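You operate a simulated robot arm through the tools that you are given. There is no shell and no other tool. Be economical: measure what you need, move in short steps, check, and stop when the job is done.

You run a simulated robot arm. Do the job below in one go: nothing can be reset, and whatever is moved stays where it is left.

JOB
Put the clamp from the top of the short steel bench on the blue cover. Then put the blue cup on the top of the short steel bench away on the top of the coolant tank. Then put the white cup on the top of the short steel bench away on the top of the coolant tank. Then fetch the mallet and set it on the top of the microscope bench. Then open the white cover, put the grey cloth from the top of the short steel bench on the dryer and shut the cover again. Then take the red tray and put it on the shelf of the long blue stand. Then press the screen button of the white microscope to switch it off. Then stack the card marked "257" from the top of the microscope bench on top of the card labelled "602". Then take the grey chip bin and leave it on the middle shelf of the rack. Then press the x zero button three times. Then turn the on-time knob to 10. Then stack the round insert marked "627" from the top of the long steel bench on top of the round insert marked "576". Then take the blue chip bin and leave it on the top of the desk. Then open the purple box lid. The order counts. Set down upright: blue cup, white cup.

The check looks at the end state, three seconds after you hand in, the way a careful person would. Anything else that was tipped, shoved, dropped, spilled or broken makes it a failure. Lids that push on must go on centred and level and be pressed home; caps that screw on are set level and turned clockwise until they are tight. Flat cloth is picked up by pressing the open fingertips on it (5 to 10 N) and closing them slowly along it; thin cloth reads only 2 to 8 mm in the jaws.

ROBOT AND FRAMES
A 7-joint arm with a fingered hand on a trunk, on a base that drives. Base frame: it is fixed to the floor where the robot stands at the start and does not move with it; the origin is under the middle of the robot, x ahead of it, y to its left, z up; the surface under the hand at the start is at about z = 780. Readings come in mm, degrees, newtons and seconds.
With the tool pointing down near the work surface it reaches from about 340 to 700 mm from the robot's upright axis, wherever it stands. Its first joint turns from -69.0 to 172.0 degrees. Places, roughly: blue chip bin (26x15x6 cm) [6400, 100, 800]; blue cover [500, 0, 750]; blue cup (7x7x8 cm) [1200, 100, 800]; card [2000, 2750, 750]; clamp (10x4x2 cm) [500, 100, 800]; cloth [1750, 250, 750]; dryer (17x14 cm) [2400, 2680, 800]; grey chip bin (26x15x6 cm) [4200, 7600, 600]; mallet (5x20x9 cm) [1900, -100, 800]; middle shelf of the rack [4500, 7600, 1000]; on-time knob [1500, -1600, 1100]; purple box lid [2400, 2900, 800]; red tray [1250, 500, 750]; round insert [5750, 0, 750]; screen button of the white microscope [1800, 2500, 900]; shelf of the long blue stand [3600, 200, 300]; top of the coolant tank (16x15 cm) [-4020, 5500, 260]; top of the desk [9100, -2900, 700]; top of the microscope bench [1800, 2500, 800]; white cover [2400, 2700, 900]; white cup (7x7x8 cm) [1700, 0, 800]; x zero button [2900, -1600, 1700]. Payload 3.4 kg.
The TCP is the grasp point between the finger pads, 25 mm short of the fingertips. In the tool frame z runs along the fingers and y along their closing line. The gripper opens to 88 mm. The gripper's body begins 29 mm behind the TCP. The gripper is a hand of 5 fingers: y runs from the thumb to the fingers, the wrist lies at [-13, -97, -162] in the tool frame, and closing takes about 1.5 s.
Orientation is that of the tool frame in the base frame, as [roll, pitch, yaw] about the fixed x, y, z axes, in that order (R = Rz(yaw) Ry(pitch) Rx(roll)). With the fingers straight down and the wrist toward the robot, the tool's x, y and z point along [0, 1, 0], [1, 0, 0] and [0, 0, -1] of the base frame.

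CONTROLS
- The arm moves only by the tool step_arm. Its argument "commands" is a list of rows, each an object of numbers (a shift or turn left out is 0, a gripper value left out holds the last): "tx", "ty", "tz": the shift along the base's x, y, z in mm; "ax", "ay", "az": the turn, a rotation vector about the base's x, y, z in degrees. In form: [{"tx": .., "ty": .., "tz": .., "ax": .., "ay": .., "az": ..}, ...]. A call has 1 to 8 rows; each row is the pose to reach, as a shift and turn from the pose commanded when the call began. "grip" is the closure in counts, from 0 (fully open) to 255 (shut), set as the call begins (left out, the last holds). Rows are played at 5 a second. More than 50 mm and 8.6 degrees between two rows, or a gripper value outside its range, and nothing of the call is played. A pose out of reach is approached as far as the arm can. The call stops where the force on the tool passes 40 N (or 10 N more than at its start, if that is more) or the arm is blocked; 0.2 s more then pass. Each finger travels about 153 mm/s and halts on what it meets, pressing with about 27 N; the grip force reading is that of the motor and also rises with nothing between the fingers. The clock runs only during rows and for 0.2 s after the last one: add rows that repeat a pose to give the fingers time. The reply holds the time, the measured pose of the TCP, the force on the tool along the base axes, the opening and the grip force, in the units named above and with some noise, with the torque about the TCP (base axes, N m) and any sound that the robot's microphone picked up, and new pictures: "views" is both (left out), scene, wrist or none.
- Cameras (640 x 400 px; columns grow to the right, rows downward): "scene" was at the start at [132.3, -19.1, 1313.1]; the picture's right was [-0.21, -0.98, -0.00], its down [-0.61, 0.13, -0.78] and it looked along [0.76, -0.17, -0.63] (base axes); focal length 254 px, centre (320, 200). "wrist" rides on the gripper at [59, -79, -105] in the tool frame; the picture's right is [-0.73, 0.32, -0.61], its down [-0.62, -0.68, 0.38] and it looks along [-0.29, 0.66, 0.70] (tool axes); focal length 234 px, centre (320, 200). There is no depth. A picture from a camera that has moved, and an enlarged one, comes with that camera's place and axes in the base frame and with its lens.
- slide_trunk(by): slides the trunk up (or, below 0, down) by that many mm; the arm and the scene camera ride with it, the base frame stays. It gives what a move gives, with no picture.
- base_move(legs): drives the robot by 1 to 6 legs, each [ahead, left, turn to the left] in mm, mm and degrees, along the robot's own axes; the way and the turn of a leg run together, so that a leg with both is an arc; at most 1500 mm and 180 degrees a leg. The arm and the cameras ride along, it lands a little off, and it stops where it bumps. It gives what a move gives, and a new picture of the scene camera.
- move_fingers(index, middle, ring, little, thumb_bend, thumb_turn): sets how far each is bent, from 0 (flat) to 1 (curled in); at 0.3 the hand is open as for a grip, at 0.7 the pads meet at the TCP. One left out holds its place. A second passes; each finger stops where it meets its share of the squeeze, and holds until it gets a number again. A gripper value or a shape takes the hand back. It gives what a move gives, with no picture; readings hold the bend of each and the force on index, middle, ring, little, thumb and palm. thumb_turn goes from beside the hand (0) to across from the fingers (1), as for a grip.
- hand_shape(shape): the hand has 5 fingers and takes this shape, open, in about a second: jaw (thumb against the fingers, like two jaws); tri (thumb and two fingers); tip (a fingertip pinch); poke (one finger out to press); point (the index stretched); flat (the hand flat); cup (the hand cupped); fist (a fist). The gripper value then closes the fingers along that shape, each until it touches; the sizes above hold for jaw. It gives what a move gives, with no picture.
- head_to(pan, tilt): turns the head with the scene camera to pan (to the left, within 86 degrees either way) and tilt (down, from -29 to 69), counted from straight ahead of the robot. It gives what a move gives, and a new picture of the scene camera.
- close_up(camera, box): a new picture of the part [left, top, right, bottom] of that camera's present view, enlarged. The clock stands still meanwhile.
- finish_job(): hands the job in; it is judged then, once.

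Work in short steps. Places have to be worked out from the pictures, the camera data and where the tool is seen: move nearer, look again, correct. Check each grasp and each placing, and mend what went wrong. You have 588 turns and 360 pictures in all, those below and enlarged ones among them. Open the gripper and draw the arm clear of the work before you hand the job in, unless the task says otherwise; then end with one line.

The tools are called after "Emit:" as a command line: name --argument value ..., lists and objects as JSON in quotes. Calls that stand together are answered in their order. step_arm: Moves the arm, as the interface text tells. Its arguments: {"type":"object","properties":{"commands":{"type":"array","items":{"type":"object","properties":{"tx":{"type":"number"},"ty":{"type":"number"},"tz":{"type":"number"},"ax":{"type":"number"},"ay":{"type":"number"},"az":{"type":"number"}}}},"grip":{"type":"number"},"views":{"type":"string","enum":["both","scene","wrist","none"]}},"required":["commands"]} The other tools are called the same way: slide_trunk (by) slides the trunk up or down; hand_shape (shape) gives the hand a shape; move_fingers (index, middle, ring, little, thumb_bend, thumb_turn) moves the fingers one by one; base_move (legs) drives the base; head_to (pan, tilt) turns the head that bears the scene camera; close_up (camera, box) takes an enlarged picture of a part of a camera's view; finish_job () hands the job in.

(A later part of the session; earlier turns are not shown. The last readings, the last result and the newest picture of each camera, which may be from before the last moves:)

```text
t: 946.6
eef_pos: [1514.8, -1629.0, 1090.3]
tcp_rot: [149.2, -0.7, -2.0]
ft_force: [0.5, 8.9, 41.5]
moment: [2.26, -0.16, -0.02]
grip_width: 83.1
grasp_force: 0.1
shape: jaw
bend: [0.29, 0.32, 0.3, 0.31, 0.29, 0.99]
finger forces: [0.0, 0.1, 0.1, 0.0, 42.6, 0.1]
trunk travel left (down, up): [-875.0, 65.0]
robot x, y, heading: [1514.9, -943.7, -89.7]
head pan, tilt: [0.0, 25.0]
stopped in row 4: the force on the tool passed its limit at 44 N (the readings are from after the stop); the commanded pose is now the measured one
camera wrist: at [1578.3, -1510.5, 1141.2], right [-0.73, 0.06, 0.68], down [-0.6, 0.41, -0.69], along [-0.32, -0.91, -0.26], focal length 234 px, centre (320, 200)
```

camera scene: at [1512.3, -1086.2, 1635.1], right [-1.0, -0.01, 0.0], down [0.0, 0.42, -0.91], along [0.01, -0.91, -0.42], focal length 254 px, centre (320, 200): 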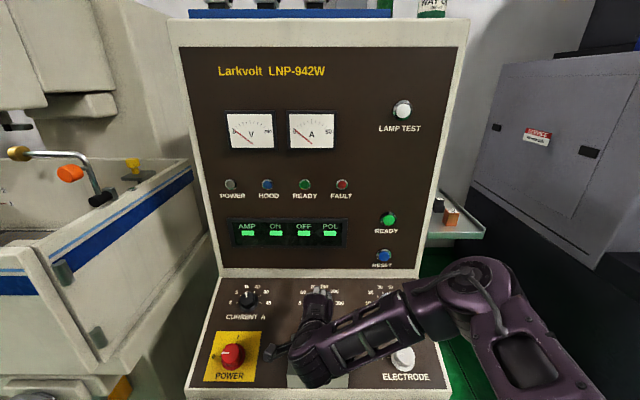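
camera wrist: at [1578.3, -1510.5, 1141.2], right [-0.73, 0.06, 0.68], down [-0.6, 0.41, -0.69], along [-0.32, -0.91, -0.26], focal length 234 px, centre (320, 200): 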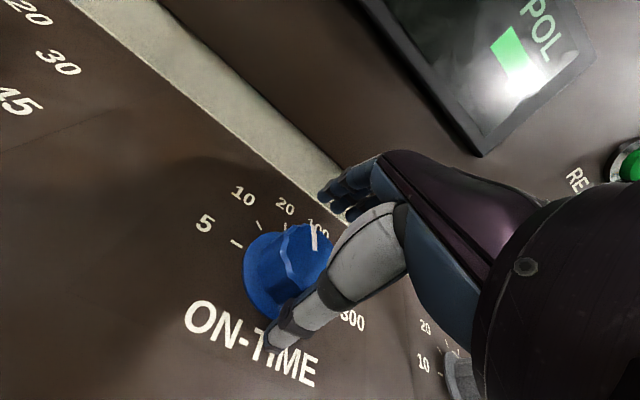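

The thumb met the panel earlier than expected, so the knob is nearer than I computed. Back off 15 mm and re-measure.

Emit:
step_arm --commands '[{"ty": 8, "tz": 13, "ax": 1.3}, {"ty": 8, "tz": 13, "ax": 1.3}]' --views "none"

Emit:
close_up --camera "wrist" --box '[180, 160, 360, 340]'

```text
t: 947.2
eef_pos: [1514.8, -1620.9, 1093.0]
tcp_rot: [151.5, -0.6, -1.8]
ft_force: [-0.4, -0.2, 0.1]
moment: [0.01, 0.01, -0.01]
grip_width: 77.7
grasp_force: 0.0
shape: jaw
bend: [0.29, 0.32, 0.3, 0.31, 0.37, 0.98]
finger forces: [0.0, 0.0, 0.0, 0.0, 0.0, 0.0]
trunk travel left (down, up): [-875.0, 65.0]
robot x, y, heading: [1511.5, -947.3, -89.5]
head pan, tilt: [0.0, 25.0]
```

```text
2.22 times, centred on (270, 250) of wrist
camera zoom: at [1576.9, -1503.7, 1148.0], right [-0.73, 0.03, 0.68], down [-0.6, 0.44, -0.67], along [-0.32, -0.9, -0.3], focal length 520 px, centre (431, 89)
```

zoom: 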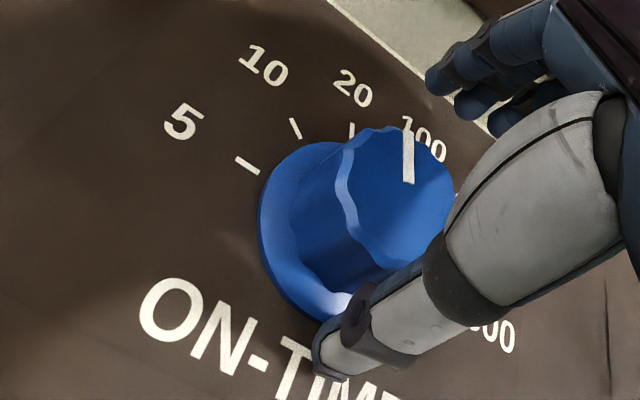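

Re-triangulated from close views: knob base (1523,-1618,1062), top ≈(1523,-1607,1085). Centre the hand on that axis.

Emit:
step_arm --commands '[{"tx": 4, "ty": 10, "tz": 4}, {"tx": 8, "ty": 18, "tz": 4}, {"tx": 8, "ty": 18, "tz": 0}]' --views "none"

Emit:
close_up --camera "wrist" --box '[180, 160, 400, 340]'

```text
t: 948.0
eef_pos: [1523.9, -1604.7, 1095.6]
tcp_rot: [151.4, -0.5, -1.8]
ft_force: [0.6, -0.1, 0.0]
moment: [0.03, -0.05, -0.04]
grip_width: 77.8
grasp_force: 0.1
shape: jaw
bend: [0.29, 0.32, 0.3, 0.31, 0.37, 0.98]
finger forces: [0.0, 0.0, 0.1, 0.0, 0.1, 0.0]
trunk travel left (down, up): [-875.0, 65.0]
robot x, y, heading: [1513.0, -942.2, -89.4]
head pan, tilt: [0.0, 25.0]
```

```text
2.22 times, centred on (290, 250) of wrist
camera zoom: at [1585.5, -1487.4, 1149.0], right [-0.73, 0.03, 0.68], down [-0.6, 0.43, -0.67], along [-0.32, -0.9, -0.3], focal length 520 px, centre (387, 89)
```

zoom: 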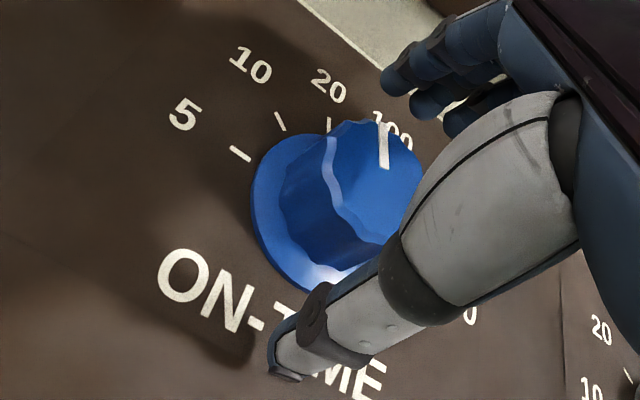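

Centred. Lower 4 mm along the axis and grip the knob.

Emit:
step_arm --commands '[{"ty": -2, "tz": -4}, {"ty": -3, "tz": -6}]' --views "none"

Emit:
step_arm --commands '[{}, {}, {}, {}, {}, {}]' --grip 255 --views "wrist"

```text
t: 948.6
eef_pos: [1521.8, -1606.3, 1087.4]
tcp_rot: [151.5, -0.5, -1.8]
ft_force: [1.0, -1.0, -0.2]
moment: [-0.02, 0.02, -0.01]
grip_width: 77.6
grasp_force: 0.0
shape: jaw
bend: [0.29, 0.32, 0.3, 0.31, 0.37, 0.98]
finger forces: [0.0, 0.1, 0.1, 0.1, 0.1, 0.0]
trunk travel left (down, up): [-875.0, 65.0]
robot x, y, heading: [1513.7, -942.7, -89.8]
head pan, tilt: [0.0, 25.0]
```

```text
t: 950.0
eef_pos: [1522.3, -1605.9, 1088.3]
tcp_rot: [151.5, -0.6, -1.8]
ft_force: [-1.4, 4.6, -5.3]
moment: [0.17, -0.02, -0.01]
grip_width: 33.2
grasp_force: 27.2
shape: jaw
bend: [0.74, 0.5, 0.53, 0.5, 0.74, 1.0]
finger forces: [12.9, 7.4, 0.0, 0.0, 25.6, 0.1]
trunk travel left (down, up): [-875.0, 65.0]
robot x, y, heading: [1512.0, -945.7, -89.4]
head pan, tilt: [0.0, 25.0]
camera wrist: at [1585.3, -1489.8, 1142.5], right [-0.73, 0.03, 0.68], down [-0.6, 0.44, -0.67], along [-0.32, -0.9, -0.3], focal length 234 px, centre (320, 200)
```

wrist: 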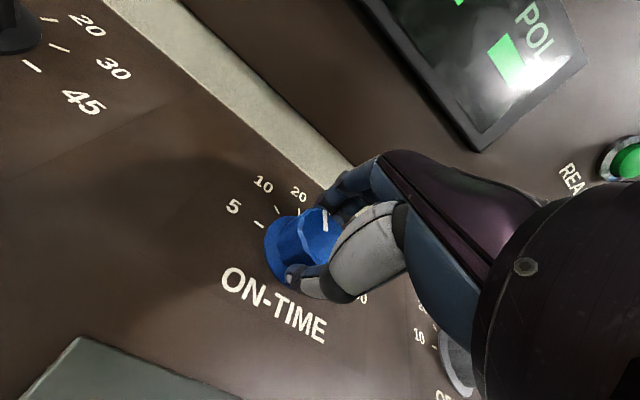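

Knob gripped (33 mm). Turn 36° counter-clockwise about the panel normal.

Emit:
step_arm --commands '[{"ay": 3.4, "az": 6.3}, {"ay": 6.9, "az": 12.6}, {"ay": 10.3, "az": 19}, {"ay": 13.8, "az": 25.3}, {"ay": 17.2, "az": 31.6}, {"ay": 17.2, "az": 31.6}]' --views "wrist"

```text
t: 951.5
eef_pos: [1523.9, -1604.5, 1088.0]
tcp_rot: [152.5, 4.7, 7.3]
ft_force: [-7.9, -6.8, -12.5]
moment: [-0.03, 0.07, -0.07]
grip_width: 31.7
grasp_force: 26.8
shape: jaw
bend: [0.74, 0.49, 0.53, 0.5, 0.73, 1.0]
finger forces: [13.4, 9.8, 0.3, 0.0, 22.0, 0.0]
out of reach, approached as far as the arm can: row 2, 3, 4, 5, 6
trunk travel left (down, up): [-875.0, 65.0]
robot x, y, heading: [1514.1, -945.8, -89.7]
head pan, tilt: [0.0, 25.0]
camera wrist: at [1572.4, -1480.2, 1139.6], right [-0.66, -0.09, 0.75], down [-0.72, 0.34, -0.6], along [-0.2, -0.94, -0.29], focal length 234 px, centre (320, 200)
```

wrist: 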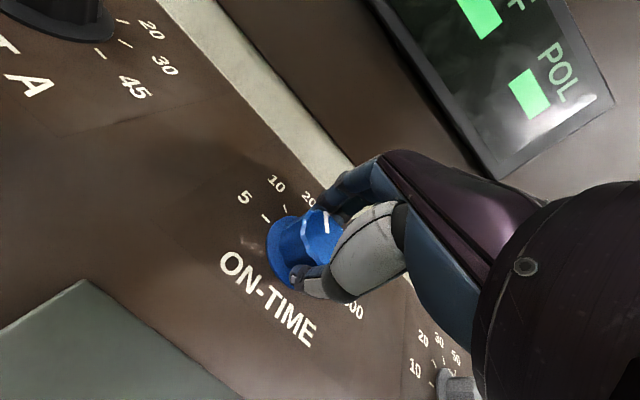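

The wrist can't turn further that way. Release, back off, pre-rotate the hand about -28°, then regrip and turn.

Emit:
step_arm --commands '[{}, {}, {}, {}]' --grip 20 --views "none"

Emit:
step_arm --commands '[{"ty": 6, "tz": 11, "ay": -3.8, "az": -7}, {"ty": 12, "tz": 22, "ay": -7.6, "az": -14}, {"ty": 12, "tz": 22, "ay": -11.4, "az": -21}, {"ty": 12, "tz": 22, "ay": -15.2, "az": -28}, {"ty": 12, "tz": 22, "ay": -19, "az": -35}, {"ty": 12, "tz": 22, "ay": -22.8, "az": -42}, {"ty": 12, "tz": 22, "ay": -26.6, "az": -49}, {"ty": 12, "tz": 22, "ay": -30.4, "az": -56}]' --views "wrist"

```text
t: 952.5
eef_pos: [1526.8, -1601.1, 1091.5]
tcp_rot: [152.2, 4.9, 7.4]
ft_force: [1.0, 1.1, 1.3]
moment: [-0.02, -0.02, -0.01]
grip_width: 80.8
grasp_force: 0.1
shape: jaw
bend: [0.31, 0.31, 0.3, 0.31, 0.32, 0.98]
finger forces: [0.1, 0.0, 0.1, 0.0, 0.1, 0.0]
trunk travel left (down, up): [-875.0, 65.0]
robot x, y, heading: [1510.3, -941.1, -89.7]
head pan, tilt: [0.0, 25.0]
```

```text
t: 954.2
eef_pos: [1527.5, -1589.2, 1113.7]
tcp_rot: [163.3, -22.2, -51.8]
ft_force: [-0.1, -0.4, -0.3]
moment: [0.01, 0.01, -0.01]
grip_width: 80.9
grasp_force: 0.0
shape: jaw
bend: [0.31, 0.31, 0.3, 0.31, 0.32, 0.98]
finger forces: [0.1, 0.0, 0.0, 0.0, 0.0, 0.0]
trunk travel left (down, up): [-875.0, 65.0]
robot x, y, heading: [1513.2, -942.1, -89.6]
head pan, tilt: [0.0, 25.0]
camera wrist: at [1626.0, -1544.9, 1206.4], right [-0.68, 0.65, 0.35], down [0.2, 0.62, -0.76], along [-0.71, -0.44, -0.55], focal length 234 px, centre (320, 200)
```

wrist: 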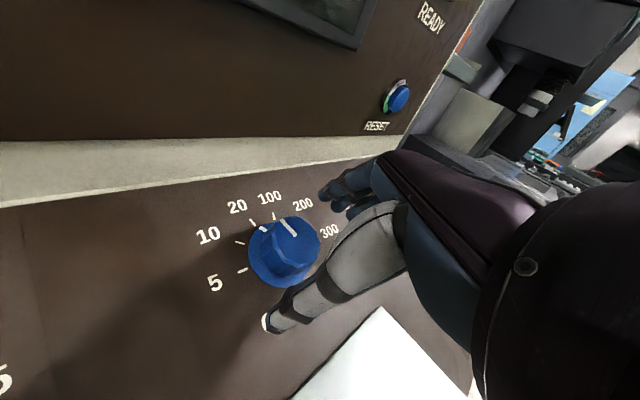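

Emit:
close_up --camera "wrist" --box '[190, 180, 350, 300]'

```text
3.33 times, centred on (270, 240) of wrist
camera zoom: at [1626.0, -1544.9, 1206.4], right [-0.68, 0.65, 0.35], down [0.2, 0.62, -0.76], along [-0.71, -0.44, -0.55], focal length 781 px, centre (487, 67)
```

zoom: 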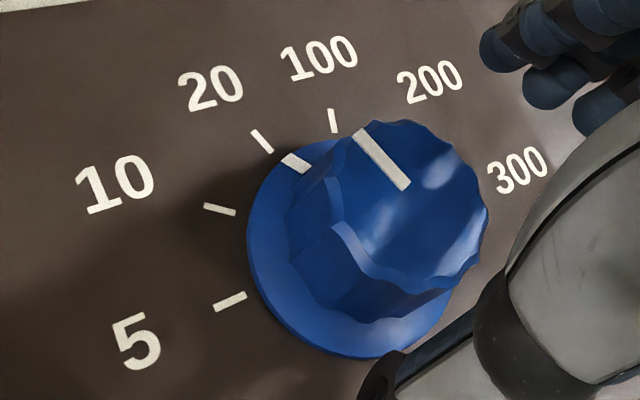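

Axis is preserved. Skirt mark is at ≈20. Lower, grip, then rotate about +40°.

Emit:
step_arm --commands '[{"tx": -3, "ty": -6, "tz": -10}, {"tx": -5, "ty": -12, "tz": -20}, {"tx": -5, "ty": -15, "tz": -26}]' --views "none"

Emit:
step_arm --commands '[{}, {}, {}, {}, {}, {}]' --grip 255 --views "none"

Emit:
step_arm --commands '[{"ay": 3.2, "az": 6.2}, {"ay": 6.5, "az": 12.4}, {"ay": 9.7, "az": 18.6}, {"ay": 12.9, "az": 24.8}, {"ay": 16.2, "az": 31}, {"ay": 18.5, "az": 35.5}, {"ay": 18.5, "az": 35.5}]' --views "wrist"

```text
t: 955.0
eef_pos: [1522.7, -1604.8, 1088.3]
tcp_rot: [163.3, -22.2, -51.7]
ft_force: [0.2, -0.2, 0.5]
moment: [0.02, 0.0, 0.01]
grip_width: 80.4
grasp_force: 0.1
shape: jaw
bend: [0.31, 0.31, 0.3, 0.31, 0.32, 0.98]
finger forces: [0.1, 0.1, 0.0, 0.0, 0.1, 0.0]
trunk travel left (down, up): [-875.0, 65.0]
robot x, y, heading: [1518.3, -941.1, -89.8]
head pan, tilt: [0.0, 25.0]
```

```text
t: 956.5
eef_pos: [1522.3, -1603.8, 1086.0]
tcp_rot: [163.2, -22.2, -51.6]
ft_force: [1.8, 2.0, -4.2]
moment: [0.11, -0.07, 0.05]
grip_width: 32.3
grasp_force: 27.3
shape: jaw
bend: [0.74, 0.5, 0.53, 0.5, 0.74, 1.0]
finger forces: [13.1, 7.4, 0.0, 0.0, 24.5, 0.0]
trunk travel left (down, up): [-875.0, 65.0]
robot x, y, heading: [1515.6, -942.8, -89.7]
head pan, tilt: [0.0, 25.0]
```

```text
t: 958.0
eef_pos: [1519.5, -1604.4, 1086.2]
tcp_rot: [153.3, -6.8, -13.3]
ft_force: [-3.0, 3.3, -5.7]
moment: [0.37, -0.1, -0.03]
grip_width: 32.2
grasp_force: 26.7
shape: jaw
bend: [0.74, 0.5, 0.53, 0.5, 0.74, 1.0]
finger forces: [13.9, 7.6, 0.1, 0.0, 25.7, 0.0]
trunk travel left (down, up): [-875.0, 65.0]
robot x, y, heading: [1514.4, -946.1, -90.1]
head pan, tilt: [0.0, 25.0]
camera wrist: at [1598.1, -1503.1, 1151.2], right [-0.78, 0.17, 0.6], down [-0.43, 0.55, -0.72], along [-0.45, -0.82, -0.36], focal length 234 px, centre (320, 200)
```

wrist: 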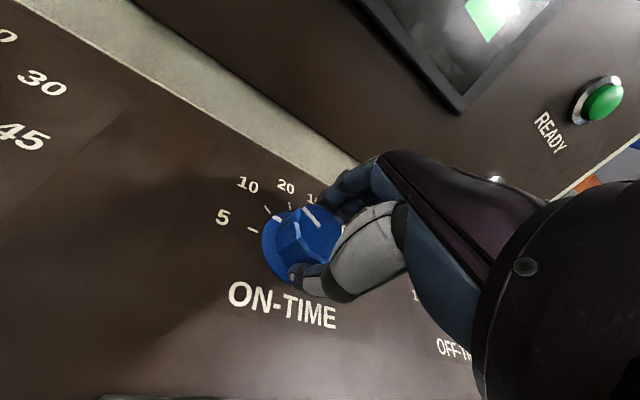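

Emit:
close_up --camera "wrist" --box '[200, 160, 360, 300]'

```text
2.86 times, centred on (280, 230) of wrist
camera zoom: at [1598.1, -1503.1, 1151.2], right [-0.78, 0.17, 0.6], down [-0.43, 0.55, -0.72], along [-0.45, -0.82, -0.36], focal length 669 px, centre (434, 114)
```

zoom: 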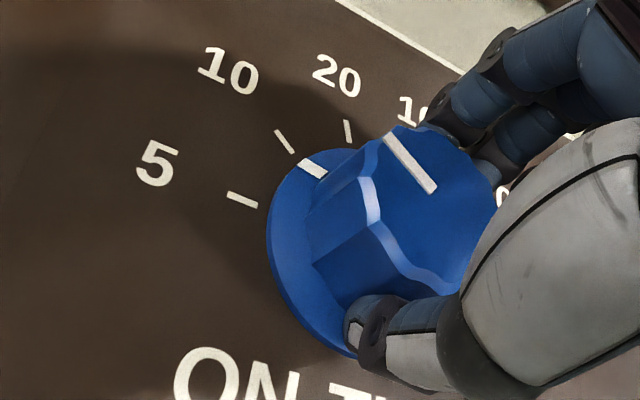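

Very near 10, about 4° short. Turn 5° more.

Emit:
step_arm --commands '[{"ay": 1.2, "az": 2.3}, {"ay": 2.4, "az": 4.6}, {"ay": 2.4, "az": 4.6}]' --views "none"

Emit:
close_up --camera "wrist" --box '[200, 160, 360, 300]'

```text
t: 958.9
eef_pos: [1521.2, -1605.1, 1086.7]
tcp_rot: [152.9, -4.5, -8.6]
ft_force: [-4.2, 4.2, -7.6]
moment: [0.39, -0.02, -0.04]
grip_width: 32.1
grasp_force: 26.8
shape: jaw
bend: [0.74, 0.5, 0.53, 0.5, 0.74, 1.0]
finger forces: [13.3, 8.1, 0.0, 0.0, 27.0, 0.1]
trunk travel left (down, up): [-875.0, 65.0]
robot x, y, heading: [1512.6, -943.6, -89.6]
head pan, tilt: [0.0, 25.0]
```

```text
2.86 times, centred on (280, 230) of wrist
camera zoom: at [1592.3, -1497.5, 1148.5], right [-0.77, 0.11, 0.63], down [-0.5, 0.51, -0.7], along [-0.4, -0.85, -0.34], focal length 669 px, centre (434, 114)
```

zoom: 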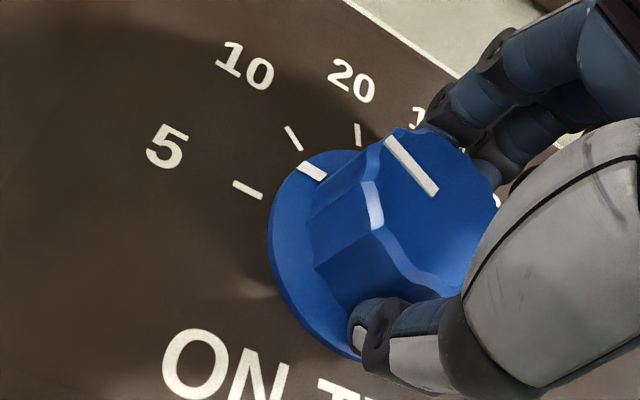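

Mark is now in line with 10. Release and withdraw, then check from the head camera.

Emit:
step_arm --commands '[{}, {}, {}, {}]' --grip 0 --views "none"

Emit:
step_arm --commands '[{"ty": 12, "tz": 22}, {"ty": 30, "tz": 45}, {"ty": 60, "tz": 75}, {"ty": 95, "tz": 100}]' --views "none"

Emit:
close_up --camera "wrist" --box '[160, 120, 340, 260]'

Emit:
close_up --camera "scene" --box '[200, 210, 440, 390]'

```text
t: 959.9
eef_pos: [1522.3, -1603.7, 1087.4]
tcp_rot: [152.8, -4.5, -8.7]
ft_force: [-0.4, 0.3, 0.3]
moment: [0.0, -0.04, 0.0]
grip_width: 87.4
grasp_force: 0.0
shape: jaw
bend: [0.3, 0.3, 0.3, 0.3, 0.3, 0.98]
finger forces: [0.0, 0.0, 0.1, 0.0, 0.1, 0.0]
trunk travel left (down, up): [-875.0, 65.0]
robot x, y, heading: [1513.5, -941.8, -89.6]
head pan, tilt: [0.0, 25.0]
```

```text
t: 960.9
eef_pos: [1523.8, -1507.6, 1188.2]
tcp_rot: [152.8, -4.4, -8.7]
ft_force: [0.1, 0.2, -0.1]
moment: [0.02, 0.0, 0.0]
grip_width: 87.6
grasp_force: 0.0
shape: jaw
bend: [0.3, 0.3, 0.3, 0.3, 0.3, 0.98]
finger forces: [0.1, 0.0, 0.0, 0.0, 0.1, 0.0]
trunk travel left (down, up): [-875.0, 65.0]
robot x, y, heading: [1511.8, -943.7, -89.9]
head pan, tilt: [0.0, 25.0]
```

```text
2.86 times, centred on (250, 190) of wrist
camera zoom: at [1595.1, -1400.4, 1248.8], right [-0.77, 0.11, 0.63], down [-0.5, 0.51, -0.7], along [-0.4, -0.85, -0.34], focal length 669 px, centre (520, 229)
```

zoom: 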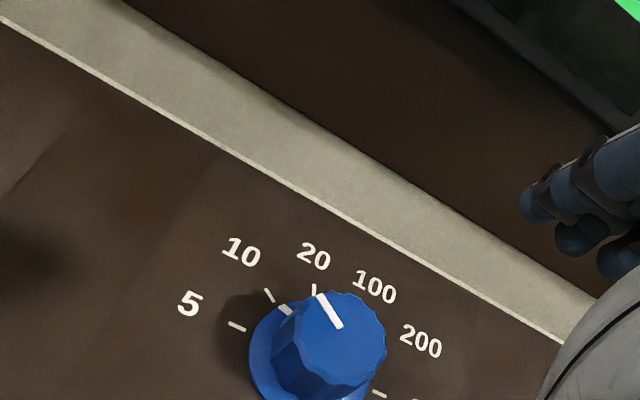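

```text
2.22 times, centred on (320, 300) of scene
camera zoom: at [1511.7, -1084.0, 1635.2], right [-1.0, -0.01, 0.0], down [0.0, 0.42, -0.91], along [0.01, -0.91, -0.42], focal length 565 px, centre (320, -22)
```

zoom: 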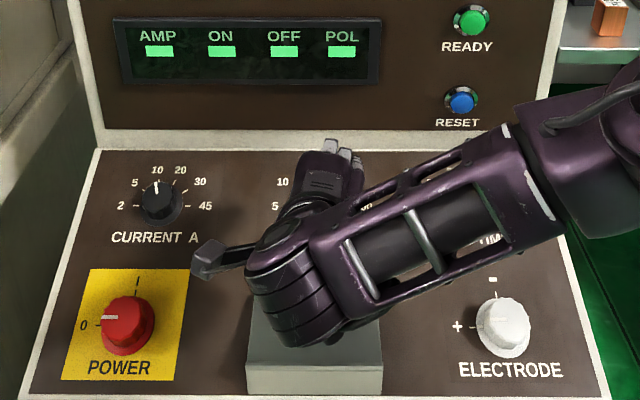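

Emit:
base_move --legs '[[-320, 0, 0]]'

Emit:
close_up --camera "scene" --box '[280, 230, 380, 300]'

```text
t: 963.0
eef_pos: [1523.0, -1189.6, 1185.9]
tcp_rot: [152.8, -4.6, -8.3]
ft_force: [-0.5, 0.5, -0.3]
moment: [0.0, -0.02, -0.06]
grip_width: 87.8
grasp_force: 0.0
shape: jaw
bend: [0.3, 0.3, 0.3, 0.3, 0.3, 0.98]
finger forces: [0.0, 0.0, 0.0, 0.0, 0.0, 0.1]
trunk travel left (down, up): [-875.0, 65.0]
robot x, y, heading: [1511.3, -619.5, -89.0]
head pan, tilt: [0.0, 25.0]
camera scene: at [1509.4, -765.3, 1634.9], right [-1.0, -0.01, 0.0], down [0.0, 0.42, -0.91], along [0.01, -0.91, -0.42], focal length 254 px, centre (320, 200)
```

scene: 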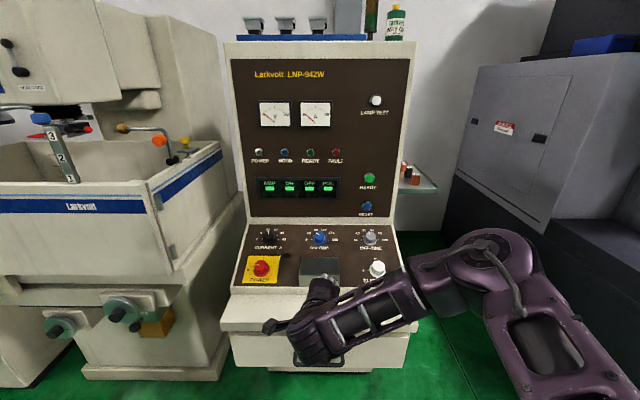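

```text
5.71 times, centred on (330, 265) of scene
camera zoom: at [1509.4, -765.3, 1634.9], right [-1.0, -0.01, 0.0], down [0.0, 0.42, -0.91], along [0.01, -0.91, -0.42], focal length 1453 px, centre (263, -171)
```

zoom: 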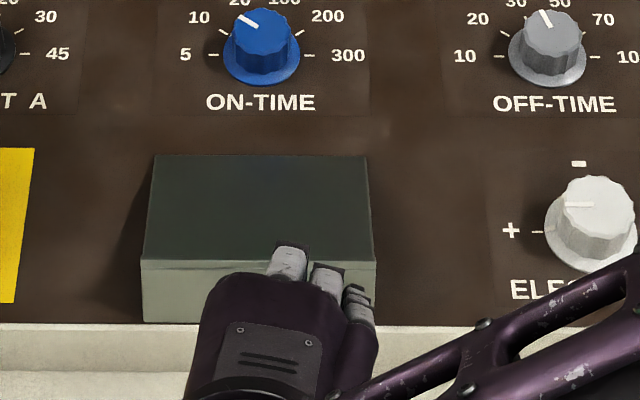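

On-time points at 10. Straighten the hand and lower for travel, then drive to the long steel bench for the round inserts.

Emit:
step_arm --commands '[{"ay": 2.2, "az": 4.2}, {"ay": 4.4, "az": 8.4}]' --views "none"

Emit:
step_arm --commands '[{"ax": 7, "ty": 15, "tz": -20}, {"ax": 14, "ty": 30, "tz": -40}, {"ax": 21, "ty": 45, "tz": -60}, {"ax": 27.5, "ty": 60, "tz": -80}]' --views "none"

Emit:
base_move --legs '[[0, 0, 89], [1000, -30, 0]]'

Emit:
head_to --pan 0 --tilt 15

```text
t: 963.6
eef_pos: [1523.2, -1186.8, 1185.7]
tcp_rot: [152.5, -0.1, 0.1]
ft_force: [-0.1, 0.3, 0.4]
moment: [0.0, -0.02, -0.01]
grip_width: 87.7
grasp_force: 0.1
shape: jaw
bend: [0.3, 0.3, 0.3, 0.3, 0.3, 0.98]
finger forces: [0.0, 0.0, 0.0, 0.1, 0.1, 0.0]
trunk travel left (down, up): [-875.0, 65.0]
robot x, y, heading: [1508.8, -621.3, -89.5]
head pan, tilt: [0.0, 25.0]
```

```text
t: 964.6
eef_pos: [1520.9, -1127.9, 1106.2]
tcp_rot: [-179.9, -0.1, 0.0]
ft_force: [-0.3, 0.1, 0.0]
moment: [0.0, 0.02, 0.0]
grip_width: 87.8
grasp_force: 0.1
shape: jaw
bend: [0.3, 0.3, 0.3, 0.3, 0.3, 0.98]
finger forces: [0.0, 0.1, 0.2, 0.0, 0.0, 0.1]
trunk travel left (down, up): [-875.0, 65.0]
robot x, y, heading: [1510.0, -619.8, -88.9]
head pan, tilt: [0.0, 25.0]
```

```text
t: 973.5
eef_pos: [3006.3, -636.1, 1106.2]
tcp_rot: [179.9, -0.2, 89.5]
ft_force: [0.5, -0.3, 0.0]
moment: [0.0, 0.0, -0.02]
grip_width: 87.8
grasp_force: 0.0
shape: jaw
bend: [0.3, 0.3, 0.3, 0.3, 0.3, 0.98]
finger forces: [0.0, 0.0, 0.0, 0.0, 0.0, 0.0]
trunk travel left (down, up): [-875.0, 65.0]
robot x, y, heading: [2503.1, -645.3, 0.6]
head pan, tilt: [0.0, 25.0]
camera scene: at [2640.7, -644.5, 1635.1], right [0.01, -1.0, 0.0], down [-0.42, 0.0, -0.91], along [0.91, 0.0, -0.42], focal length 254 px, centre (320, 200)
```

scene: 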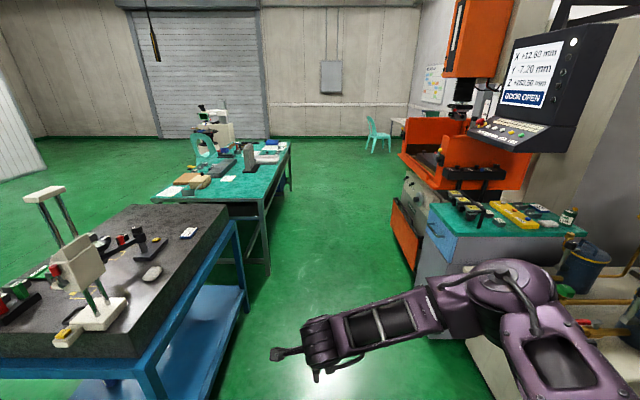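

```text
t: 974.3
eef_pos: [3006.7, -635.3, 1105.6]
tcp_rot: [-180.0, -0.1, 89.6]
ft_force: [-0.1, 0.0, 0.4]
moment: [0.03, 0.0, 0.03]
grip_width: 87.5
grasp_force: 0.1
shape: jaw
bend: [0.3, 0.3, 0.3, 0.3, 0.3, 0.98]
finger forces: [0.1, 0.0, 0.0, 0.1, 0.1, 0.0]
trunk travel left (down, up): [-875.0, 65.0]
robot x, y, heading: [2498.7, -645.7, 0.1]
head pan, tilt: [0.0, 15.0]
camera scene: at [2642.6, -644.5, 1651.2], right [0.01, -1.0, 0.0], down [-0.26, 0.0, -0.97], along [0.97, 0.0, -0.26], focal length 254 px, centre (320, 200)
```

scene: 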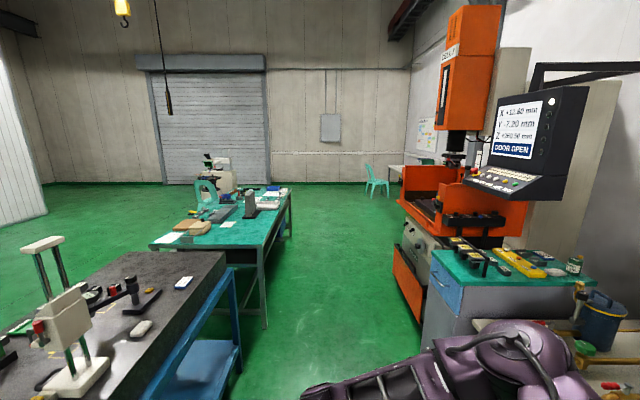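

Drive along the aisle to the round inserts.

Emit:
base_move --legs '[[1500, 0, 0], [1500, 0, 0], [200, 0, 0], [0, 0, 90]]'

Emit:
head_to --pan 0 --tilt 45

```text
t: 993.7
eef_pos: [5690.1, -39.1, 1107.3]
tcp_rot: [180.0, -0.2, -179.5]
ft_force: [-0.8, 0.6, -0.1]
moment: [0.02, -0.01, 0.01]
grip_width: 87.9
grasp_force: 0.1
shape: jaw
bend: [0.3, 0.3, 0.3, 0.3, 0.3, 0.98]
finger forces: [0.0, 0.1, 0.0, 0.0, 0.0, 0.0]
trunk travel left (down, up): [-875.0, 65.0]
robot x, y, heading: [5709.5, -547.8, 91.4]
head pan, tilt: [0.0, 15.0]
camera scene: at [5704.2, -403.0, 1651.3], right [1.0, 0.02, 0.0], down [0.01, -0.26, -0.97], along [-0.02, 0.97, -0.26], focal length 254 px, centre (320, 200)
```

scene: 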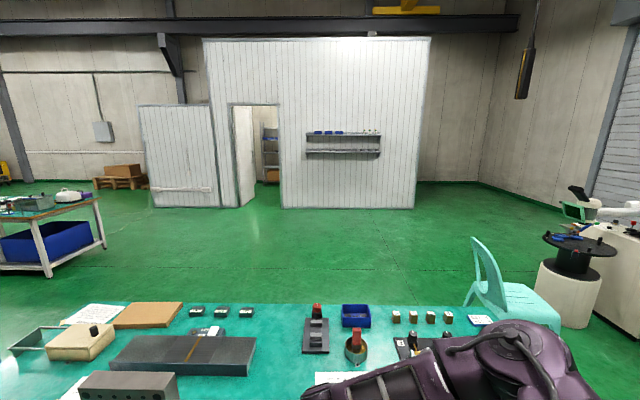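

```text
t: 994.7
eef_pos: [5689.2, -38.5, 1104.1]
tcp_rot: [-180.0, -0.1, -179.5]
ft_force: [0.0, -1.5, 0.1]
moment: [0.04, 0.0, -0.01]
grip_width: 87.7
grasp_force: 0.0
shape: jaw
bend: [0.3, 0.3, 0.3, 0.3, 0.3, 0.98]
finger forces: [0.0, 0.1, 0.0, 0.0, 0.0, 0.0]
trunk travel left (down, up): [-875.0, 65.0]
robot x, y, heading: [5705.2, -548.5, 91.4]
head pan, tilt: [0.0, 45.0]
camera scene: at [5704.4, -415.0, 1604.5], right [1.0, 0.02, 0.0], down [0.02, -0.71, -0.71], along [-0.02, 0.71, -0.71], focal length 254 px, centre (320, 200)
```

scene: 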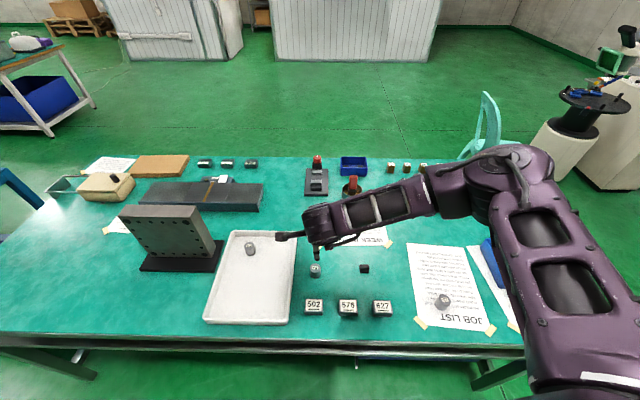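

Emit:
close_up --camera "scene" --box '[230, 230, 410, 330]'

Emit:
close_up --camera "scene" --box '[400, 240, 500, 330]'

```text
3.56 times, centred on (320, 280) of scene
camera zoom: at [5704.4, -415.0, 1604.5], right [1.0, 0.02, 0.0], down [0.02, -0.71, -0.71], along [-0.02, 0.71, -0.71], focal length 904 px, centre (320, -84)
```

zoom: 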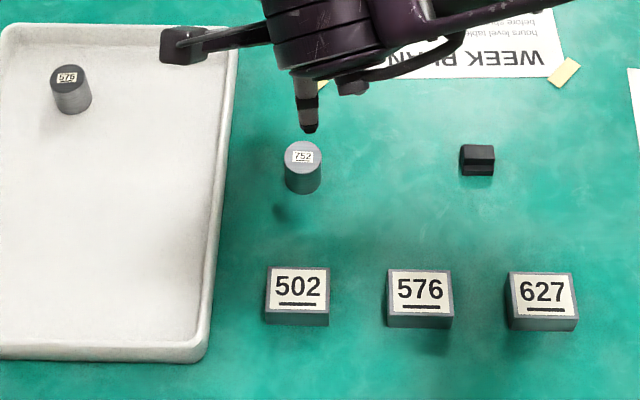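

```text
4.44 times, centred on (450, 285) of scene
camera zoom: at [5704.4, -415.0, 1604.5], right [1.0, 0.02, 0.0], down [0.02, -0.71, -0.71], along [-0.02, 0.71, -0.71], focal length 1130 px, centre (-258, -178)
```

zoom: 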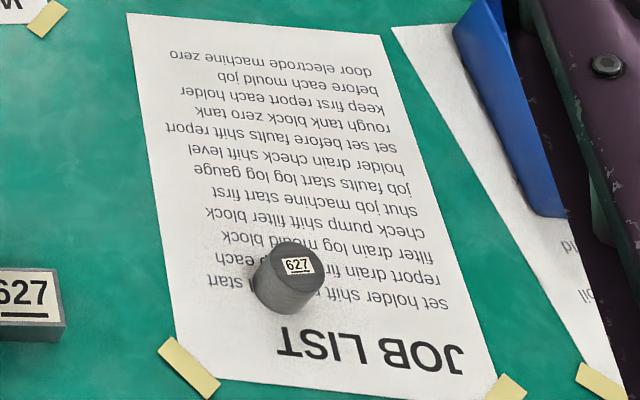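

Round 627 is on the job-list paper at ≈(6085,-66), round 576 in the white tray at ≈(5427,125). Move to 627.

Emit:
base_move --legs '[[0, -375, -1.2]]'

Emit:
step_arm --commands '[{"tz": -40, "tx": 5}, {"tz": -85, "tx": 10}, {"tz": -130, "tx": 13}]' --views "both"

```text
t: 997.1
eef_pos: [6087.3, -35.7, 1105.3]
tcp_rot: [-179.9, -0.1, 178.7]
ft_force: [-0.4, -0.4, -1.1]
moment: [-0.03, -0.06, 0.0]
grip_width: 87.8
grasp_force: 0.0
shape: jaw
bend: [0.3, 0.3, 0.3, 0.3, 0.3, 0.98]
finger forces: [0.0, 0.0, 0.0, 0.0, 0.1, 0.1]
trunk travel left (down, up): [-875.0, 65.0]
robot x, y, heading: [6090.3, -544.3, 89.7]
head pan, tilt: [0.0, 45.0]
camera scene: at [6089.6, -411.9, 1604.5], right [1.0, -0.01, 0.0], down [0.0, -0.71, -0.71], along [0.01, 0.71, -0.71], focal length 254 px, centre (320, 200)
```

scene: 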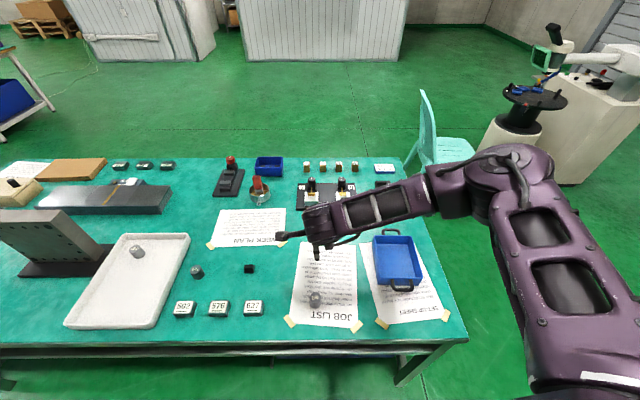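

```text
t: 997.9
eef_pos: [6099.9, -37.7, 975.2]
tcp_rot: [179.8, -0.1, 178.9]
ft_force: [-0.2, 0.7, -0.4]
moment: [0.01, -0.01, -0.03]
grip_width: 87.6
grasp_force: 0.1
shape: jaw
bend: [0.3, 0.3, 0.3, 0.3, 0.3, 0.98]
finger forces: [0.0, 0.1, 0.0, 0.0, 0.0, 0.1]
trunk travel left (down, up): [-875.0, 65.0]
robot x, y, heading: [6092.6, -541.1, 89.5]
head pan, tilt: [0.0, 45.0]
camera scene: at [6090.6, -411.6, 1604.5], right [1.0, -0.01, 0.0], down [-0.01, -0.71, -0.71], along [0.01, 0.71, -0.71], focal length 254 px, centre (320, 200)
camera wrist: at [6040.6, -116.5, 1080.9], right [0.73, 0.31, 0.61], down [0.61, -0.69, -0.39], along [0.3, 0.65, -0.7], focal length 234 px, centre (320, 200)
```

scene: 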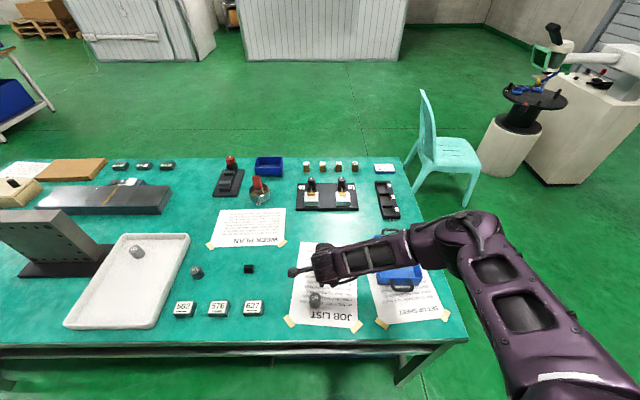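
wrist: 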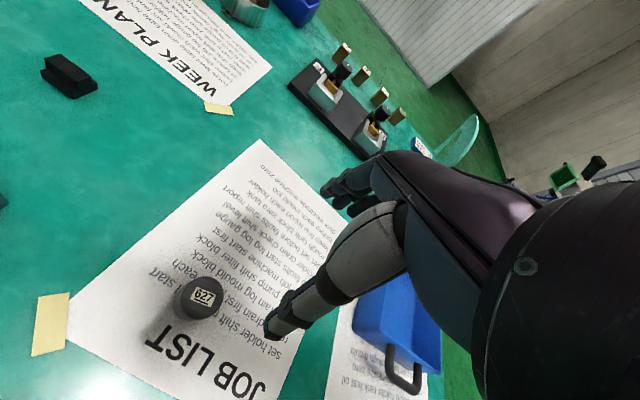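

627 at (6082,-67). Move over it and down.

Emit:
step_arm --commands '[{"tx": -9, "ty": -15, "tz": -35}, {"tx": -18, "ty": -29, "tz": -75}, {"tx": -18, "ty": -29, "tz": -110}]' --views "wrist"

```text
t: 998.7
eef_pos: [6083.5, -65.7, 868.5]
tcp_rot: [-180.0, -0.2, 178.9]
ft_force: [0.3, 0.9, 0.0]
moment: [-0.01, 0.01, 0.02]
grip_width: 87.7
grasp_force: 0.0
shape: jaw
bend: [0.3, 0.3, 0.3, 0.3, 0.3, 0.98]
finger forces: [0.0, 0.0, 0.0, 0.0, 0.0, 0.0]
trunk travel left (down, up): [-875.0, 65.0]
robot x, y, heading: [6089.5, -542.3, 89.6]
head pan, tilt: [0.0, 45.0]
camera wrist: at [6024.0, -144.5, 972.6], right [0.73, 0.31, 0.61], down [0.61, -0.69, -0.38], along [0.3, 0.65, -0.7], focal length 234 px, centre (320, 200)
```

wrist: 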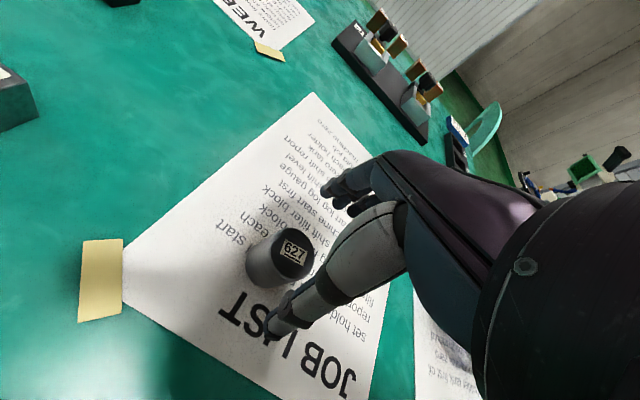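

Emit:
step_arm --commands '[{"tx": 3, "tz": -20}, {"tx": 3, "tz": -40}, {"tx": 3, "tz": -51}]' --views "none"

Emit:
step_arm --commands '[{}, {}, {}, {}, {}, {}]' --grip 255 --views "none"

Emit:
step_arm --commands '[{"tz": 20}, {"tz": 60}, {"tz": 110}, {"tz": 155}]' --views "wrist"

```text
t: 999.7
eef_pos: [6085.3, -61.9, 821.7]
tcp_rot: [179.0, -0.2, 178.9]
ft_force: [1.2, -6.0, 30.1]
moment: [1.01, -0.27, -0.11]
grip_width: 84.0
grasp_force: 0.0
shape: jaw
bend: [0.3, 0.3, 0.3, 0.3, 0.27, 0.98]
finger forces: [1.1, 26.4, 0.0, 0.1, 3.1, 0.0]
trunk travel left (down, up): [-875.0, 65.0]
robot x, y, heading: [6093.5, -544.6, 89.6]
head pan, tilt: [0.0, 45.0]
stopped in row 3: the force on the tool passed its limit at 44 N (the readings are from after the stop); the commanded pose is now the measured one
```

```text
t: 1000.3
eef_pos: [6083.0, -62.6, 825.9]
tcp_rot: [178.7, -0.4, 178.9]
ft_force: [-0.3, -8.3, 37.9]
moment: [-1.1, 0.12, -0.11]
grip_width: 69.7
grasp_force: 27.2
shape: jaw
bend: [0.36, 0.45, 0.35, 0.35, 0.36, 1.0]
finger forces: [10.1, 0.1, 0.1, 0.0, 27.8, 0.0]
trunk travel left (down, up): [-875.0, 65.0]
robot x, y, heading: [6091.7, -543.2, 89.6]
head pan, tilt: [0.0, 45.0]
stopped in row 2: the force on the tool passed its limit at 44 N (the readings are from after the stop); the commanded pose is now the measured one
```

```text
t: 1001.3
eef_pos: [6084.7, -60.1, 974.8]
tcp_rot: [179.3, -0.2, 178.9]
ft_force: [0.2, 0.1, 0.5]
moment: [-0.04, 0.0, 0.01]
grip_width: 16.4
grasp_force: 26.9
shape: jaw
bend: [0.5, 0.45, 0.35, 0.35, 0.74, 1.0]
finger forces: [0.0, 0.1, 0.1, 0.0, 0.0, 0.0]
trunk travel left (down, up): [-875.0, 65.0]
robot x, y, heading: [6091.0, -541.4, 89.7]
head pan, tilt: [0.0, 45.0]
camera wrist: at [6026.5, -139.8, 1079.4], right [0.73, 0.3, 0.61], down [0.61, -0.69, -0.39], along [0.3, 0.66, -0.69], focal length 234 px, centre (320, 200)
```

wrist: 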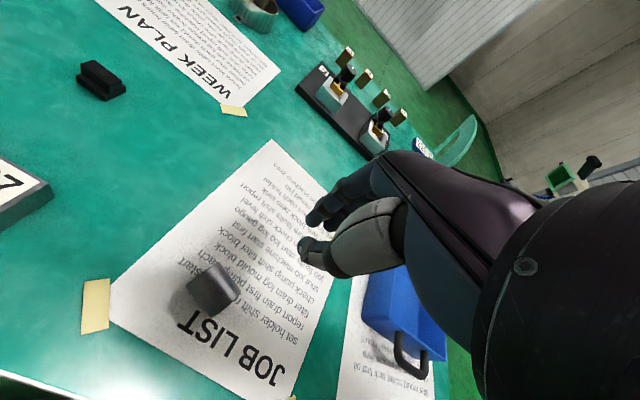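

The insert got knocked over: a finger landed on it. Look closely.

Emit:
close_up --camera "wrist" --box '[150, 230, 290, 340]'

Emit:
close_up --camera "scene" --box '[280, 270, 360, 330]'

```text
3.64 times, centred on (220, 285) of wrist
camera zoom: at [6026.5, -139.8, 1079.4], right [0.73, 0.3, 0.61], down [0.61, -0.69, -0.39], along [0.3, 0.66, -0.69], focal length 852 px, centre (684, -109)
```

zoom: 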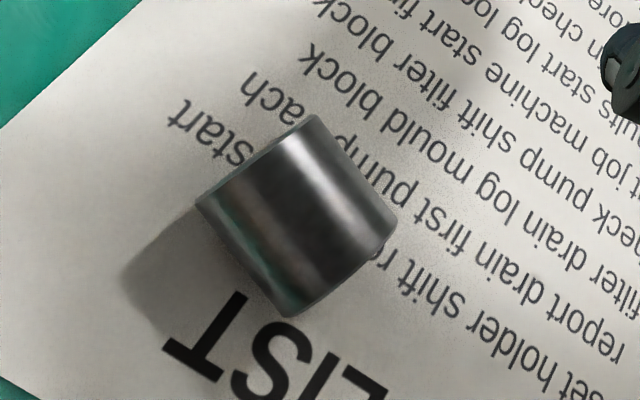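

```text
6.67 times, centred on (320, 300) of scene
camera zoom: at [6091.0, -411.3, 1604.3], right [1.0, -0.01, 0.0], down [-0.01, -0.71, -0.71], along [0.01, 0.71, -0.71], focal length 1696 px, centre (320, -467)
```

zoom: 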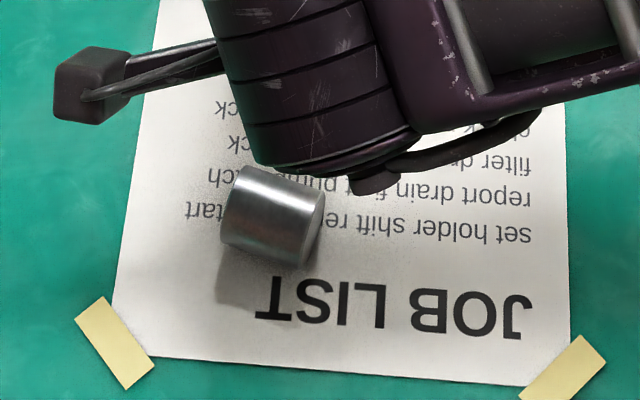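

It lies on its side with its axis roughly along x. I need to know which end has the label; look from the right.

Emit:
base_move --legs '[[0, -330, 0]]'

Emit:
head_to --pan 35 --tilt 45

Emit:
close_up --camera "scene" --box '[240, 160, 400, 260]'

```text
t: 1003.5
eef_pos: [6411.1, -62.5, 975.8]
tcp_rot: [179.3, -0.1, 178.8]
ft_force: [0.0, 0.1, 0.0]
moment: [-0.01, 0.03, 0.01]
grip_width: 16.5
grasp_force: 27.3
shape: jaw
bend: [0.5, 0.45, 0.35, 0.35, 0.74, 1.0]
finger forces: [0.1, 0.0, 0.0, 0.1, 0.1, 0.0]
trunk travel left (down, up): [-875.0, 65.0]
robot x, y, heading: [6422.8, -544.3, 89.6]
head pan, tilt: [0.0, 45.0]
camera scene: at [6417.3, -414.5, 1604.5], right [1.0, -0.01, 0.0], down [0.0, -0.71, -0.71], along [0.01, 0.71, -0.71], focal length 254 px, centre (320, 200)
```

scene: 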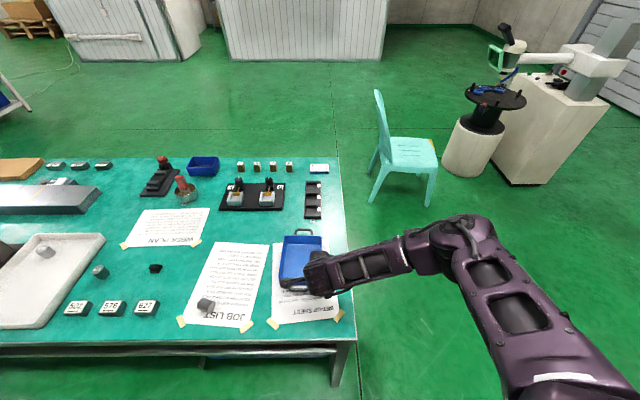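

```text
t: 1004.5
eef_pos: [6412.7, -62.3, 975.0]
tcp_rot: [179.3, -0.1, 178.8]
ft_force: [0.6, 1.1, 0.2]
moment: [-0.01, 0.01, -0.01]
grip_width: 16.3
grasp_force: 26.9
shape: jaw
bend: [0.5, 0.45, 0.35, 0.35, 0.74, 1.0]
finger forces: [0.1, 0.0, 0.1, 0.1, 0.0, 0.1]
trunk travel left (down, up): [-875.0, 65.0]
robot x, y, heading: [6417.2, -543.6, 89.6]
head pan, tilt: [35.0, 45.0]
camera scene: at [6371.1, -428.8, 1604.5], right [0.82, 0.57, 0.0], down [0.4, -0.58, -0.71], along [-0.4, 0.58, -0.71], focal length 254 px, centre (320, 200)
```

scene: 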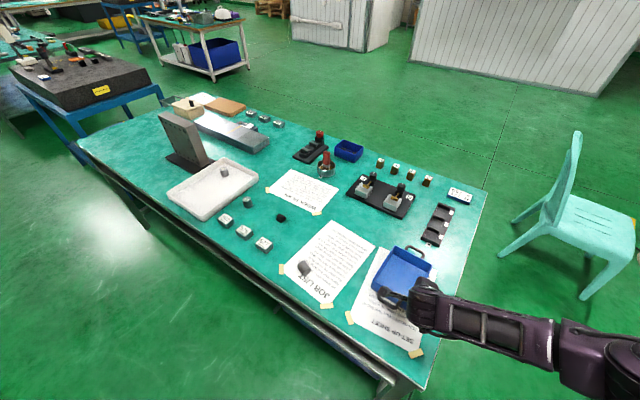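

```text
4.00 times, centred on (320, 210) of scene
camera zoom: at [6371.1, -428.8, 1604.5], right [0.82, 0.57, 0.0], down [0.4, -0.58, -0.71], along [-0.4, 0.58, -0.71], focal length 1017 px, centre (320, 160)
```

zoom: 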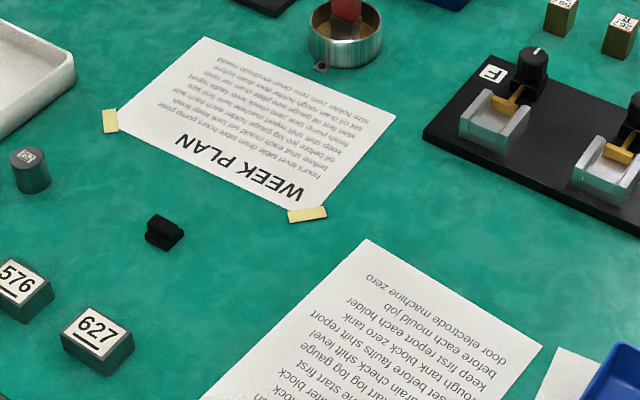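

Emit:
close_up --camera "scene" --box '[280, 245, 340, 290]'

```text
8.89 times, centred on (310, 268) of scene
camera zoom: at [6371.1, -428.8, 1604.5], right [0.82, 0.57, 0.0], down [0.4, -0.58, -0.71], along [-0.4, 0.58, -0.71], focal length 2261 px, centre (409, -400)
```

zoom: 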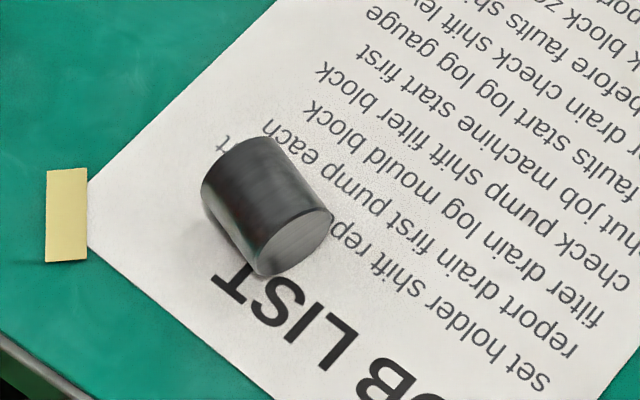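

The blank bottom faces right, so the label end points left. I'll grip it across its diameter, lift, and rotate so the label end comes up (fingers will point left – natural for this arm). Return and open the hand.

Emit:
base_move --legs '[[0, 300, 0]]'

Emit:
step_arm --commands '[{"az": -8, "tx": -10, "ty": -3}, {"az": -16, "tx": -20, "ty": -3}, {"az": -23, "tx": -35, "ty": -3, "tz": -20}, {"az": -23, "tx": -35, "ty": -3, "tz": -65}, {"az": -23, "tx": -35, "ty": -3, "tz": -100}]' --grip 0 --views "wrist"

```text
t: 1006.5
eef_pos: [6124.8, -61.0, 975.6]
tcp_rot: [179.3, -0.4, 178.6]
ft_force: [0.5, 0.1, -0.3]
moment: [-0.02, 0.0, -0.03]
grip_width: 16.2
grasp_force: 26.5
shape: jaw
bend: [0.5, 0.45, 0.35, 0.35, 0.74, 1.0]
finger forces: [0.0, 0.0, 0.0, 0.0, 0.1, 0.0]
trunk travel left (down, up): [-875.0, 65.0]
robot x, y, heading: [6127.1, -546.3, 89.6]
head pan, tilt: [35.0, 45.0]
camera scene: at [6082.5, -426.2, 1604.5], right [0.83, 0.56, 0.0], down [0.4, -0.58, -0.71], along [-0.4, 0.58, -0.71], focal length 254 px, centre (320, 200)
```

scene: 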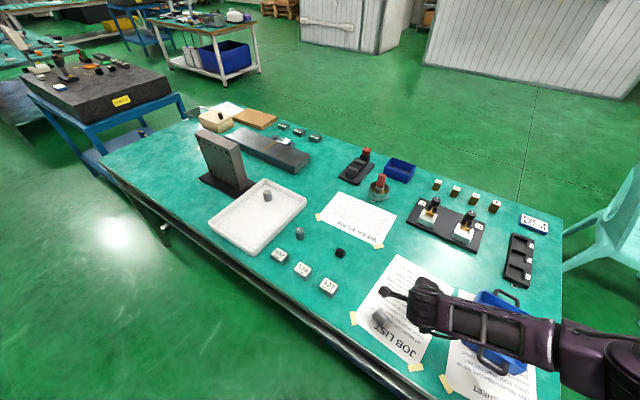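

```text
t: 1007.7
eef_pos: [6089.6, -60.7, 873.6]
tcp_rot: [179.1, -0.2, 155.7]
ft_force: [-0.1, 0.7, -0.3]
moment: [0.01, -0.01, -0.01]
grip_width: 88.0
grasp_force: 0.0
shape: jaw
bend: [0.3, 0.3, 0.3, 0.3, 0.3, 0.98]
finger forces: [0.0, 0.1, 0.0, 0.0, 0.0, 0.0]
trunk travel left (down, up): [-875.0, 65.0]
robot x, y, heading: [6127.6, -544.9, 89.2]
head pan, tilt: [35.0, 45.0]
camera wrist: at [6003.7, -111.8, 976.9], right [0.79, -0.01, 0.61], down [0.29, -0.87, -0.39], along [0.54, 0.49, -0.69], focal length 234 px, centre (320, 200)
```

wrist: 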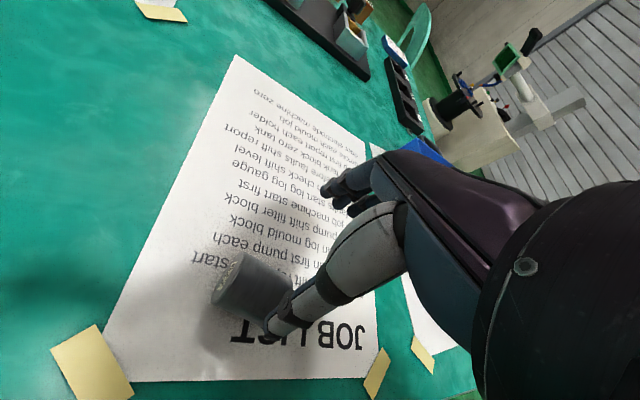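

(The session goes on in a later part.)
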